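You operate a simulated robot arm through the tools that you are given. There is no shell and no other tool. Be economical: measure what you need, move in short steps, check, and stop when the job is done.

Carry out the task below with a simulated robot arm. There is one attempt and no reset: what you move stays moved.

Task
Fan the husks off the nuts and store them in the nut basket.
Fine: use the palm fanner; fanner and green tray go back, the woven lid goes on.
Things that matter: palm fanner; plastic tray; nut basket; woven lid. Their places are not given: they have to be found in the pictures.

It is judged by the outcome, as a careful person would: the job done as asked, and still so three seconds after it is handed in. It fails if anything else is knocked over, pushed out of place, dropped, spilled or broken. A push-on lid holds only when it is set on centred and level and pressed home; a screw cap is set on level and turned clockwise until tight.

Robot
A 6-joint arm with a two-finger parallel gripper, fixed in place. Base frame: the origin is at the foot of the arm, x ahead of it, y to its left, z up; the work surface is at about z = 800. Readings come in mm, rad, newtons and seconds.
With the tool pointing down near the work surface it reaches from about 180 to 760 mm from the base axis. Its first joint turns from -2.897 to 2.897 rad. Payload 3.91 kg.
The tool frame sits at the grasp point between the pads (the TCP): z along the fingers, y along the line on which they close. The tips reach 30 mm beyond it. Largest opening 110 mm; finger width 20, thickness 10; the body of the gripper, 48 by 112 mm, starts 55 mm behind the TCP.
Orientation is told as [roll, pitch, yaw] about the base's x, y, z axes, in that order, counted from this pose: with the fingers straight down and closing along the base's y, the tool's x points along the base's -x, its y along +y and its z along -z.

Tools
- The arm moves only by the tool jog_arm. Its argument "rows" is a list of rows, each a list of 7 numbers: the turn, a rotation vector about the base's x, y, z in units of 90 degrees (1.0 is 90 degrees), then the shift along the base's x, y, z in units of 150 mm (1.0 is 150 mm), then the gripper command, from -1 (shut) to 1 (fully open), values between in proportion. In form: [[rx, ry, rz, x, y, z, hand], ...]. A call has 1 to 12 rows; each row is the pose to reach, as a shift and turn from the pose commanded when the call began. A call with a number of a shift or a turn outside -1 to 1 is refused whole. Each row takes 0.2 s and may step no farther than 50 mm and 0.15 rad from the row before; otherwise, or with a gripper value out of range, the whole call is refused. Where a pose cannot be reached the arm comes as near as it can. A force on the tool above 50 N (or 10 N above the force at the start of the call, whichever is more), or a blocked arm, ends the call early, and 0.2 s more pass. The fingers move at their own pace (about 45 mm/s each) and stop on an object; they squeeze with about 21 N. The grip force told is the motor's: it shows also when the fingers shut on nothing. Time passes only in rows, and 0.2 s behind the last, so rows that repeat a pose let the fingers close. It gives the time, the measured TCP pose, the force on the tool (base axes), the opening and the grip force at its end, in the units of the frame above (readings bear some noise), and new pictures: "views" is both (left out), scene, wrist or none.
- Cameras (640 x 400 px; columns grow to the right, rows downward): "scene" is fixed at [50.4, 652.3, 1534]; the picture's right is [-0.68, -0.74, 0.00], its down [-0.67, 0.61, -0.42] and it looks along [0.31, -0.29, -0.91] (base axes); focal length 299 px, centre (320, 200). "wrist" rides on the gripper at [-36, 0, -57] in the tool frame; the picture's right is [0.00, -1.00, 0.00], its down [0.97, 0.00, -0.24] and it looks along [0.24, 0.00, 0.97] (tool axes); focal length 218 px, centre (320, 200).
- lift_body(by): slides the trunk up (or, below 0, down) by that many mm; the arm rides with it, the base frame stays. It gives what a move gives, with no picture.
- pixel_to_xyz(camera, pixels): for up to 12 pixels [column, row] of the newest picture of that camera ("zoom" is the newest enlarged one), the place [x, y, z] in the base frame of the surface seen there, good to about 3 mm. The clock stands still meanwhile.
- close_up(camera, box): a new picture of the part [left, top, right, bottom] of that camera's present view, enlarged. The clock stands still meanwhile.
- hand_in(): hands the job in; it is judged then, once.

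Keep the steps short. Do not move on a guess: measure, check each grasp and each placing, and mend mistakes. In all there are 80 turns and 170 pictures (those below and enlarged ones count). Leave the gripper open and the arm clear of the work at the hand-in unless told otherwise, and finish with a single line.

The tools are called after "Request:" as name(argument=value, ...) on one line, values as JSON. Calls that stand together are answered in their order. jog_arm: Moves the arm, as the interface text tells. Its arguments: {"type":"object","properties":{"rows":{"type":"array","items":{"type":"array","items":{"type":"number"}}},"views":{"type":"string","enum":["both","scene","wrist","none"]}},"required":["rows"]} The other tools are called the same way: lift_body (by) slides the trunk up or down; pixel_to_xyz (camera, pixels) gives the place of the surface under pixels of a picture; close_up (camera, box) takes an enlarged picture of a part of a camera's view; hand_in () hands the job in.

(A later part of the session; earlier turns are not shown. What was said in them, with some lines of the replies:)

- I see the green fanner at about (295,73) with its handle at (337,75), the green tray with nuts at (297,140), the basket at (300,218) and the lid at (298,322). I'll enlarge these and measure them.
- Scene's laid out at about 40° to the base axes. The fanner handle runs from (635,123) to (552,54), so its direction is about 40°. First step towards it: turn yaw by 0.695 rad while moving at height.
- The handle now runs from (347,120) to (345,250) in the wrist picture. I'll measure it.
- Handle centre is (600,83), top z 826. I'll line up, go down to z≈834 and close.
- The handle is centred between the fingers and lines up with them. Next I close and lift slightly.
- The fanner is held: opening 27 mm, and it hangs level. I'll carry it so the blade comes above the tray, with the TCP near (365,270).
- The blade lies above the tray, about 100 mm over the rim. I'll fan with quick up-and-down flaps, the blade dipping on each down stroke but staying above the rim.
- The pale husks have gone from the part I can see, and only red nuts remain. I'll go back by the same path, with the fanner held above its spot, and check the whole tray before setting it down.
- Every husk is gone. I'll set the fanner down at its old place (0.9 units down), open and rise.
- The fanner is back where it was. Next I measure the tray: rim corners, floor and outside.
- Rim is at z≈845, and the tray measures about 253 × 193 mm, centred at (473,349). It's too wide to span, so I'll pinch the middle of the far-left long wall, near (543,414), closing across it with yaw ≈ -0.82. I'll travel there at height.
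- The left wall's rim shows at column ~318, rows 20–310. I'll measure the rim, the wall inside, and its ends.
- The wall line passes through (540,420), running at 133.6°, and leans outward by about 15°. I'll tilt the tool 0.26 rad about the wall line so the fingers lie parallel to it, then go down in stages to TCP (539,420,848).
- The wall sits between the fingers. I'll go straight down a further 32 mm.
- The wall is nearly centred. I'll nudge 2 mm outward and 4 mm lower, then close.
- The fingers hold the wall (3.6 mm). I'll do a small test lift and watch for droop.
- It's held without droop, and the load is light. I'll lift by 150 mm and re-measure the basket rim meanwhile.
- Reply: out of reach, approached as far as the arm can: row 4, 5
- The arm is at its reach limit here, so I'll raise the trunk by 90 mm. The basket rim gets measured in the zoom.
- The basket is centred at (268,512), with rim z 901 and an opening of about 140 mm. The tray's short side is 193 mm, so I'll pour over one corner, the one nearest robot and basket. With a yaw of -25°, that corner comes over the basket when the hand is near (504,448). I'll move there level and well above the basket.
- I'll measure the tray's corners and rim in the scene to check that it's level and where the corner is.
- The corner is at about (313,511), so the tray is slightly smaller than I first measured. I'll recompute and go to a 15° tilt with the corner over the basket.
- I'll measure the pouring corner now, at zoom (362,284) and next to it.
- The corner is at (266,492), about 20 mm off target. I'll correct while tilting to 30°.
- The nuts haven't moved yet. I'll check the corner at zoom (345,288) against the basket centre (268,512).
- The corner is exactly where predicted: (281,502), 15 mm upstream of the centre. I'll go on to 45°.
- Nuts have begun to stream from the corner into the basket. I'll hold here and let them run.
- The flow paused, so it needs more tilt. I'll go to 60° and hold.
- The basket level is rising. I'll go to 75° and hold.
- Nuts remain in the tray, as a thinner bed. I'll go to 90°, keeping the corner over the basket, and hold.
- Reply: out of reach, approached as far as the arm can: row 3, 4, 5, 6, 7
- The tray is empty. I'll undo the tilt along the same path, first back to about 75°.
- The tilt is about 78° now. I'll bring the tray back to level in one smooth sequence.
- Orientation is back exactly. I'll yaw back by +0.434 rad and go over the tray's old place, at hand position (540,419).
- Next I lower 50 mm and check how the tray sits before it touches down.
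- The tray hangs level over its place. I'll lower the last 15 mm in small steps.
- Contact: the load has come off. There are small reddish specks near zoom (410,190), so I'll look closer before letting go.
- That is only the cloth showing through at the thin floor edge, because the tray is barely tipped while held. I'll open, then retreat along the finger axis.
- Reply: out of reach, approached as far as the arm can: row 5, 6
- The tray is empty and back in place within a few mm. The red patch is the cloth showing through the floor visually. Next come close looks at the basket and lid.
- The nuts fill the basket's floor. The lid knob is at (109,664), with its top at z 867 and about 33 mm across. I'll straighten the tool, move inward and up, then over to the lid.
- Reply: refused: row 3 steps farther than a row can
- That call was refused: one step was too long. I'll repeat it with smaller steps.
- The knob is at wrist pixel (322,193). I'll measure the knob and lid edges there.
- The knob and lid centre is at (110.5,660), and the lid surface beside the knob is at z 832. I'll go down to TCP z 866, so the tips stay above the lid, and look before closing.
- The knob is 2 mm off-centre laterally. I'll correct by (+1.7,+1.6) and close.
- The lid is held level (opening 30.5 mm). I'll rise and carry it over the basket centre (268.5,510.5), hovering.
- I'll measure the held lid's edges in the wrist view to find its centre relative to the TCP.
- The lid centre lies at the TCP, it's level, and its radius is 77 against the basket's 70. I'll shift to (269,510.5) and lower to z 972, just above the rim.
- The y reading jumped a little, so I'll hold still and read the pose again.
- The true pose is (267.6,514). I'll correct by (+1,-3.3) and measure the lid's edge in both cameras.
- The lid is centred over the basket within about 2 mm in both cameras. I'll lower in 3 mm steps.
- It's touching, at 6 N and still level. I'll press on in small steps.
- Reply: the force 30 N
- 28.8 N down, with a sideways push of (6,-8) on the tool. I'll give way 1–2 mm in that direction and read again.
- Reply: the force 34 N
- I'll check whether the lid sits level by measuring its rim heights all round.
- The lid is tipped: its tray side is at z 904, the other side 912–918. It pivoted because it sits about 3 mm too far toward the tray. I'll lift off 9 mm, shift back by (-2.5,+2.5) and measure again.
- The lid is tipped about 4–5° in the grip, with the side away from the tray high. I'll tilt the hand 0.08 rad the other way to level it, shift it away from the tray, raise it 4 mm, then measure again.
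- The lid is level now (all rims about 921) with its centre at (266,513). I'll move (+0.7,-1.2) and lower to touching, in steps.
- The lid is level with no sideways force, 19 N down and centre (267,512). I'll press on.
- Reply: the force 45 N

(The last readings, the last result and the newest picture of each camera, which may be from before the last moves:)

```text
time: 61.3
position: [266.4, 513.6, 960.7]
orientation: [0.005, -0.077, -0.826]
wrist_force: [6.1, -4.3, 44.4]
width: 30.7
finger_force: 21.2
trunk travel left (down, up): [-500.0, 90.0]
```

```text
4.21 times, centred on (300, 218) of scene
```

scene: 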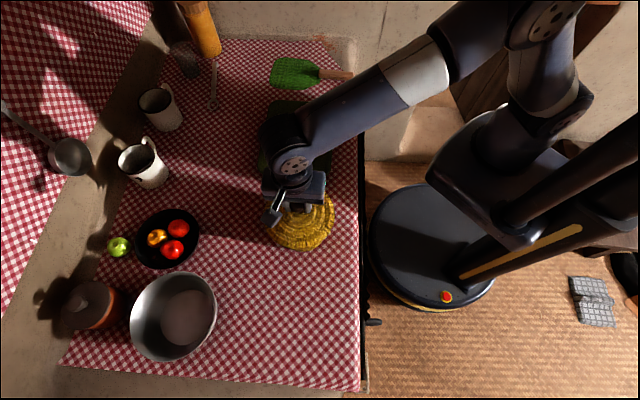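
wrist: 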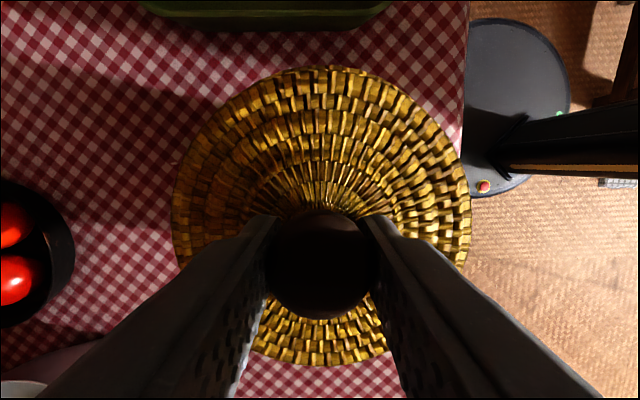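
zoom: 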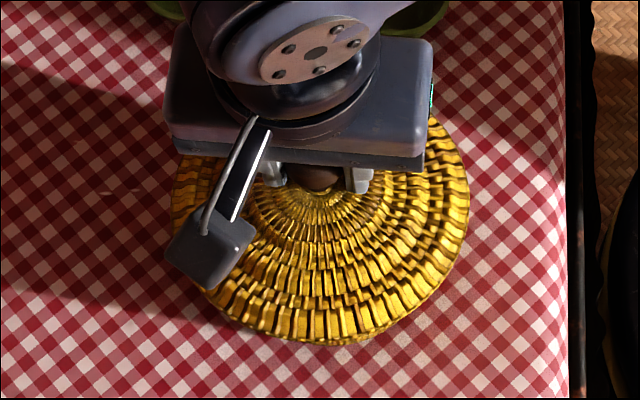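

The lid tips again, so my basket centre must be off. I'll lift it away toward the robot by 200 mm and measure the basket rim directly with the wrist camera.

Request:
jog_arm(rows=[[0, 0, 0, 0, 0, 0.1, -1], [0, 0, 0, 0, 0, 0.35, -1], [0, 0, 0, 0, 0, 0.6, -1], [0, 0, 0, -0.2, -0.18, 0.667, -1], [0, 0, 0, -0.4, -0.36, 0.667, -1], [0, 0, 0, -0.6, -0.54, 0.667, -1], [0, 0, 0, -0.8, -0.72, 0.667, -1], [0, 0, 0, -0.98, -0.9, 0.667, -1], [0, 0, 0, -0.98, -0.9, 0.667, -1], [0, 0, 0, -0.98, -0.9, 0.667, -1]])

Request:
close_up(camera="scene", box=[250, 175, 350, 265])

```text
time: 63.5
position: [117.8, 380.4, 1058.1]
orientation: [-0.001, -0.082, -0.827]
wrist_force: [-0.2, 0.2, 0.5]
width: 30.3
finger_force: 20.8
trunk travel left (down, up): [-500.0, 90.0]
```

scene: 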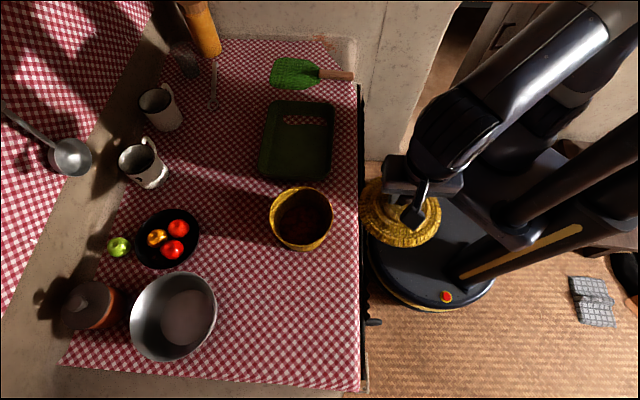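
wrist: 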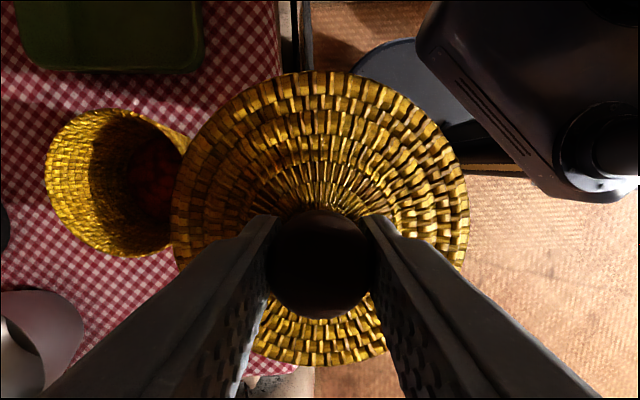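

```text
4.44 times, centred on (300, 220) of scene
```

zoom: 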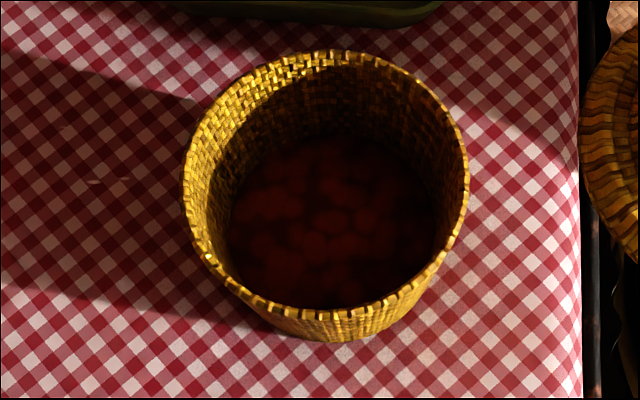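

The basket didn't move. I'll enlarge the wrist view of its rim.

Request:
close_up(camera="wrist", box=[35, 95, 205, 270])

```text
2.29 times, centred on (120, 182) of wrist
```

zoom: 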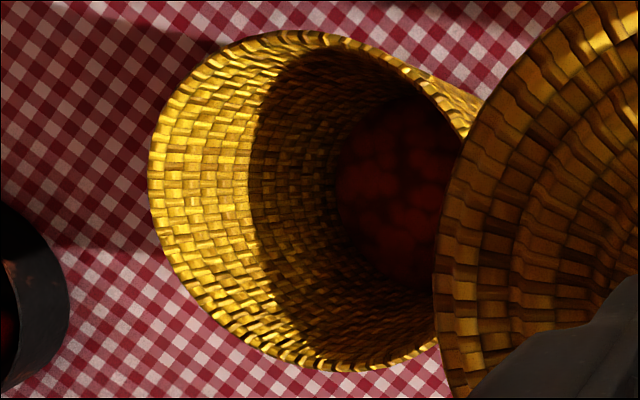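

Request:
pixel_to_xyz(camera="zoom", pixels=[[154, 185], [162, 130], [190, 80], [235, 47], [290, 35], [340, 42], [400, 70], [455, 118], [163, 235], [210, 305], [280, 355], [350, 368]])

Request:
pixel_to_xyz(camera="scene", pixels=[[300, 188], [271, 215], [332, 212], [304, 245], [285, 238], [325, 235], [320, 195], [280, 197]])

```text
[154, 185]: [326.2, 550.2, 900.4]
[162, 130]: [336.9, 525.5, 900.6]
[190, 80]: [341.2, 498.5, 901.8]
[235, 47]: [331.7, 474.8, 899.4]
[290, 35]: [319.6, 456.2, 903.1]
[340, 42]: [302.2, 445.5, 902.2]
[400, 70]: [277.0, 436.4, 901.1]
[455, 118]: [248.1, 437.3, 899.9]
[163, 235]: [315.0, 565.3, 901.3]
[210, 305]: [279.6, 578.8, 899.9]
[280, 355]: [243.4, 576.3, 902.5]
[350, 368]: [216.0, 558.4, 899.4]
```

```text
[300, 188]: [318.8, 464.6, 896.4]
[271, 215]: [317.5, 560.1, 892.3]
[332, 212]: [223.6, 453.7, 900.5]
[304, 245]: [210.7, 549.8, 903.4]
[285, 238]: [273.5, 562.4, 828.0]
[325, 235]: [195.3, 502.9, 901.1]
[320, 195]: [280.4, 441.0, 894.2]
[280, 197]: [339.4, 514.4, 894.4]
```

By the wrist camera, the basket centre is (268.5,508). I'll measure the lid in the same view for its tilt and its centre relative to the hand.

Request:
pixel_to_xyz(camera="wrist", pixels=[[177, 200], [465, 200], [320, 77], [320, 361], [215, 115], [425, 115], [458, 255], [185, 250], [275, 355], [370, 355]])

```text
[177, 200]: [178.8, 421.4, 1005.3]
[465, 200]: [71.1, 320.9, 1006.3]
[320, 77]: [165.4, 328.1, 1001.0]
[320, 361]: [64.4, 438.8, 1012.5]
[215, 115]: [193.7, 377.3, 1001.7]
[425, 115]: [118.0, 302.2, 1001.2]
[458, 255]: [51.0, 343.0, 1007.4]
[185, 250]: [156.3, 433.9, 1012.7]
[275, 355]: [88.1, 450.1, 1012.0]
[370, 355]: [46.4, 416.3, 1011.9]
```

The lid is tipped about 0.077 rad again. I'll level it by turning the hand further, and go back above the basket.

Request:
jog_arm(rows=[[-0.018, -0.017, 0, 0.2, 0.17, 0, -1], [-0.035, -0.033, 0, 0.4, 0.34, 0, -1], [-0.035, -0.033, 0, 0.6, 0.51, 0, -1], [-0.035, -0.033, 0, 0.8, 0.68, 0, -1], [-0.035, -0.033, 0, 1.0, 0.855, 0, -1], [-0.035, -0.033, 0, 1.0, 0.855, -0.25, -1], [-0.035, -0.033, 0, 1.0, 0.855, -0.5, -1], [-0.035, -0.033, 0, 1.0, 0.855, -0.55, -1], [-0.035, -0.033, 0, 1.0, 0.855, -0.55, -1]], views="wrist")

Request:
pixel_to_xyz(camera="wrist", pixels=[[177, 200], [465, 200], [320, 77], [320, 361], [215, 115], [425, 115], [458, 255], [185, 250], [275, 355], [370, 355]])

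```text
time: 65.5
position: [265.9, 508.5, 973.1]
orientation: [-0.002, -0.158, -0.827]
wrist_force: [-0.4, -0.4, -1.7]
width: 30.5
finger_force: 21.1
trunk travel left (down, up): [-500.0, 90.0]
```

wrist: 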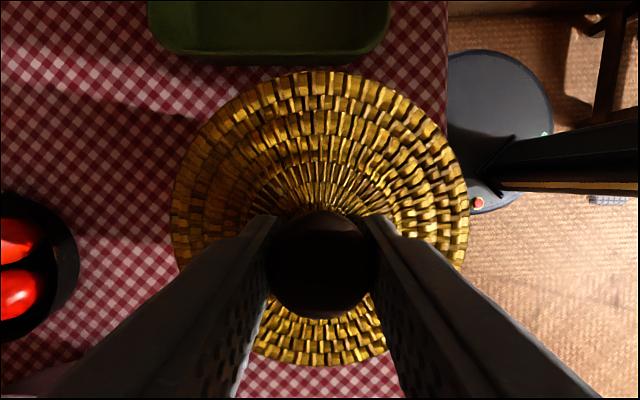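

```text
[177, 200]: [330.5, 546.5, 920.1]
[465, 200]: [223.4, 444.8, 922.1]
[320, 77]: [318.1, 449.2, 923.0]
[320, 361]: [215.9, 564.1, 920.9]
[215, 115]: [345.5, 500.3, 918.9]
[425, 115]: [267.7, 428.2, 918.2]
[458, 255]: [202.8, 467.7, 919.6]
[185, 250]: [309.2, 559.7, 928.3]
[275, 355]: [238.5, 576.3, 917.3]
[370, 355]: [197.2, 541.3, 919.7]
```

The lid is level (about 920 all round), centre (267.3,506.2). I'll shift (+1.5,+1.6) onto the basket centre and lower gently to first contact.

Request:
jog_arm(rows=[[0, 0, 0, 0.01, 0.011, 0, -1], [0, 0, 0, 0.01, 0.011, -0.025, -1], [0, 0, 0, 0.01, 0.011, -0.045, -1], [0, 0, 0, 0.01, 0.011, -0.055, -1], [0, 0, 0, 0.01, 0.011, -0.06, -1]], views="wrist")

Request:
pixel_to_xyz(camera="wrist", pixels=[[177, 200], [465, 200], [320, 77], [320, 361], [215, 115], [425, 115], [458, 255], [275, 355], [370, 355]])

```text
time: 66.7
position: [268.7, 510.5, 963.8]
orientation: [-0.003, -0.157, -0.825]
wrist_force: [-0.6, -0.1, -0.1]
width: 30.1
finger_force: 20.7
trunk travel left (down, up): [-500.0, 90.0]
```

wrist: 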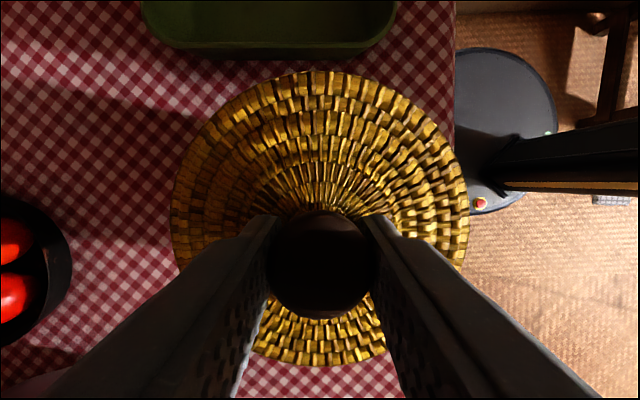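

```text
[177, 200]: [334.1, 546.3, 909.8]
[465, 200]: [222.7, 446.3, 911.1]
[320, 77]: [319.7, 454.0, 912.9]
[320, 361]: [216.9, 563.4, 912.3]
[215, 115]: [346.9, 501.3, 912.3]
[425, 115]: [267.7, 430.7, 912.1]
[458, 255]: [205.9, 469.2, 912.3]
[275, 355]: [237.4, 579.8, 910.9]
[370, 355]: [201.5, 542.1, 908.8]
```

Level at 911, centre (269,508), no contact yet. I'll lower 4 mm more in 1.3 mm steps.

Request:
jog_arm(rows=[[0, 0, 0, 0, 0, -0.009, -1], [0, 0, 0, 0, 0, -0.018, -1], [0, 0, 0, 0, 0, -0.027, -1]], views="none")

```text
time: 67.5
position: [268.1, 509.0, 959.7]
orientation: [-0.003, -0.16, -0.827]
wrist_force: [0.4, -0.7, -0.3]
width: 30.2
finger_force: 21.2
trunk travel left (down, up): [-500.0, 90.0]
```

Still no force: the skirt has passed over the rim cleanly. I'll keep going down.

Request:
jog_arm(rows=[[0, 0, 0, 0, 0, -0.009, -1], [0, 0, 0, 0, 0, -0.018, -1], [0, 0, 0, 0, 0, -0.027, -1], [0, 0, 0, 0, 0, -0.036, -1]], views="wrist")

Request:
pixel_to_xyz(camera="wrist", pixels=[[177, 200], [465, 200], [320, 77], [320, 361], [215, 115], [425, 115], [458, 255], [275, 355], [370, 355]])

```text
time: 68.5
position: [267.7, 508.8, 954.6]
orientation: [-0.001, -0.159, -0.826]
wrist_force: [0.2, 0.3, 1.3]
width: 30.5
finger_force: 21.0
trunk travel left (down, up): [-500.0, 90.0]
```

wrist: 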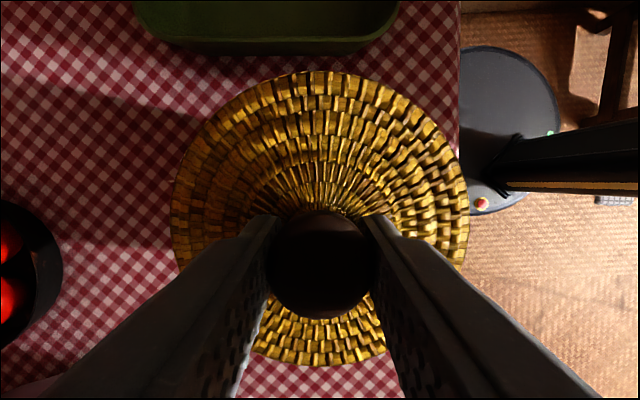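

```text
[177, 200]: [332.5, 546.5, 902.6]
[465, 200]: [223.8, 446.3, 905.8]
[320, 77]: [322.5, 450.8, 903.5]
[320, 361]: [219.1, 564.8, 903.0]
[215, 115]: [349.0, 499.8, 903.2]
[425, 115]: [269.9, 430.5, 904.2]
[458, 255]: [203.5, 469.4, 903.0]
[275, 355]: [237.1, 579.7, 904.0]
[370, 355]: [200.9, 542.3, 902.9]
```

Level at 903, and contact is just beginning. I'll press it home.

Request:
jog_arm(rows=[[0, 0, 0, 0, 0, -0.009, -1], [0, 0, 0, 0, 0, -0.018, -1], [0, 0, 0, 0, 0, -0.027, -1], [0, 0, 0, 0, 0, -0.036, -1]], views="wrist")

Request:
pixel_to_xyz(camera="wrist", pixels=[[177, 200], [465, 200], [320, 77], [320, 361], [215, 115], [425, 115], [458, 255], [275, 355], [370, 355]])

```text
time: 69.5
position: [268.4, 510.0, 954.1]
orientation: [0.008, -0.156, -0.826]
wrist_force: [2.6, 1.0, 39.2]
width: 30.3
finger_force: 20.9
trunk travel left (down, up): [-500.0, 90.0]
```

wrist: 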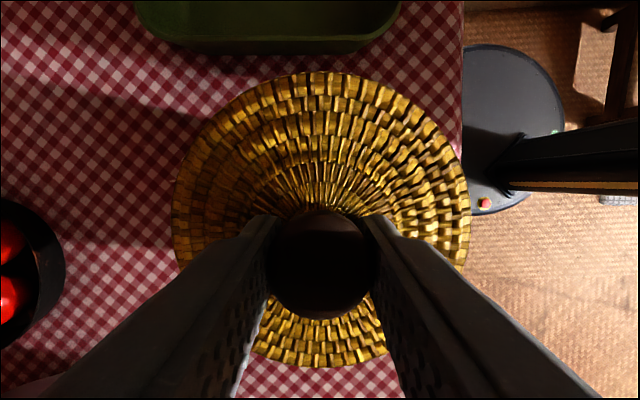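

```text
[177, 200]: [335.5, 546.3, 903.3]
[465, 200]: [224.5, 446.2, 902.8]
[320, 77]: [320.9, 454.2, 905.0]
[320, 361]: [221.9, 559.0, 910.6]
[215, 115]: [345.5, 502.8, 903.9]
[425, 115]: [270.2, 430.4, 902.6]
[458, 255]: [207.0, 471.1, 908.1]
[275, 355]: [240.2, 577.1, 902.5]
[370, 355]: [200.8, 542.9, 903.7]
```

Solid stop at 39 N and level all round, so the lid is home. I'll ease the force off, open and withdraw along the finger axis.

Request:
jog_arm(rows=[[0, 0, 0, 0, 0, 0.015, -1], [0, 0, 0, 0, 0, 0.03, -1], [0, 0, 0, 0, 0, 0.03, 0.2], [0, 0, 0, 0, 0, 0.03, 0.2], [0, 0, 0, 0, 0, 0.03, 0.2], [0, 0, 0, -0.022, 0.023, 0.23, 0.2], [0, 0, 0, -0.044, 0.046, 0.43, 0.2], [0, 0, 0, -0.066, 0.069, 0.7, 0.2], [0, 0, 0, -0.066, 0.069, 0.95, 0.2]])

Request:
close_up(camera="scene", box=[250, 170, 350, 265])

```text
time: 71.5
position: [257.5, 519.6, 1090.8]
orientation: [-0.002, -0.159, -0.825]
wrist_force: [0.6, 0.1, 0.3]
width: 66.1
finger_force: 0.1
trunk travel left (down, up): [-500.0, 90.0]
```

scene: 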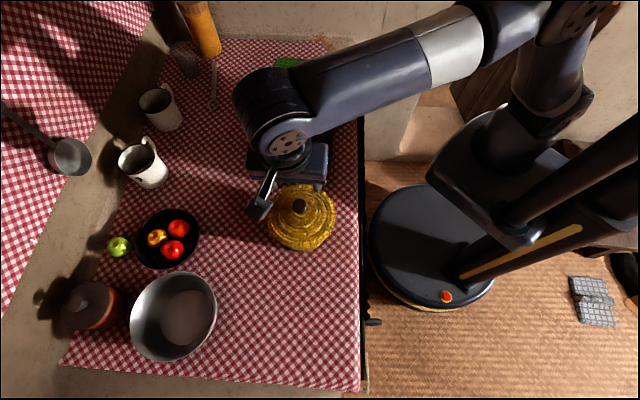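
wrist: 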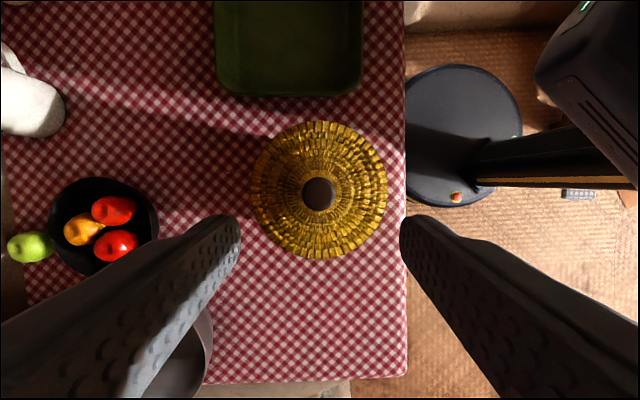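

```text
4.21 times, centred on (300, 218) of scene
```

zoom: 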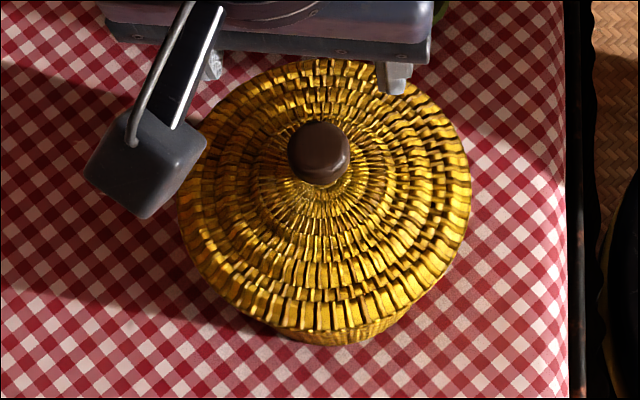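

Released. I'll check that the lid is level, then move clear toward the robot.

Request:
pixel_to_xyz(camera="wrist", pixels=[[254, 190], [384, 190], [319, 125], [319, 255], [275, 143], [362, 143], [275, 238], [362, 238], [318, 193]])

Request:
jog_arm(rows=[[0, 0, 0, -0.1, -0.2, 0.1, 0.6], [0, 0, 0, -0.2, -0.4, 0.2, 1], [0, 0, 0, -0.3, -0.6, 0.2, 1], [0, 0, 0, -0.4, -0.8, 0.2, 1], [0, 0, 0, -0.5, -1, 0.2, 1]], views="scene")

Request:
close_up(camera="scene", box=[240, 40, 380, 270])

```text
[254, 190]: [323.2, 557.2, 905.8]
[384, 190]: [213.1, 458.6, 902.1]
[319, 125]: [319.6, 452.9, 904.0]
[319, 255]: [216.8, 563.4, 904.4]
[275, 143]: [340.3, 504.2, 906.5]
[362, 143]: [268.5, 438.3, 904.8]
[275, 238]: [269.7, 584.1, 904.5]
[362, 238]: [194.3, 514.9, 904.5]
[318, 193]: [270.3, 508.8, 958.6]
```

```text
time: 72.7
position: [183.7, 370.1, 1123.5]
orientation: [-0.002, -0.159, -0.825]
wrist_force: [0.0, 0.3, 0.1]
width: 110.0
finger_force: 0.0
trunk travel left (down, up): [-500.0, 90.0]
```

scene: 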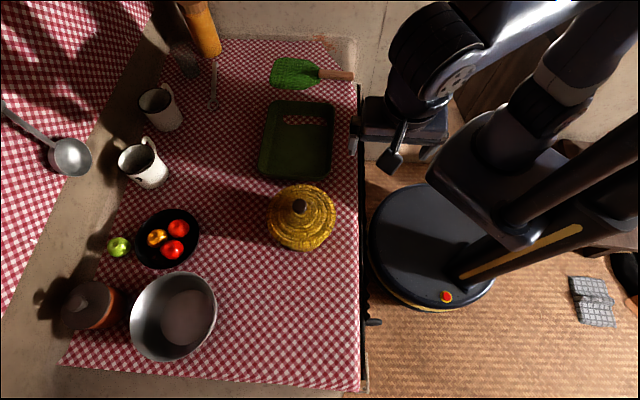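

```text
1.74 times, centred on (310, 155) of scene
```

zoom: 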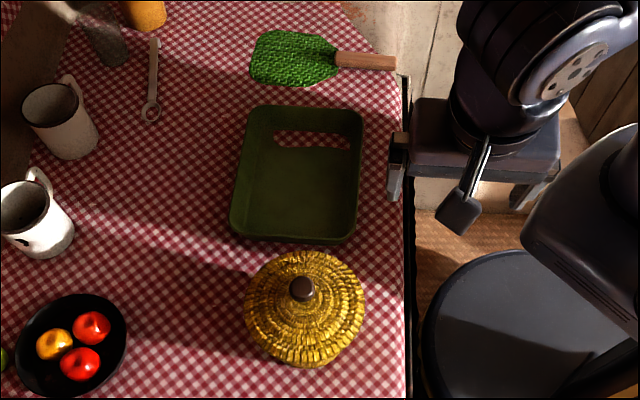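

The lid is level (902–906 all round) and centred on the basket. The fanner and tray are in their places, nothing else has been disturbed, and the arm is clear with the gripper open. I'm handing in.

Request:
hand_in()

```text
The job is handed in.
```

The husks are fanned off, the nuts are in the nut basket with the woven lid pressed home and level, and the fanner and green tray are back in place (the tray within a few mm).
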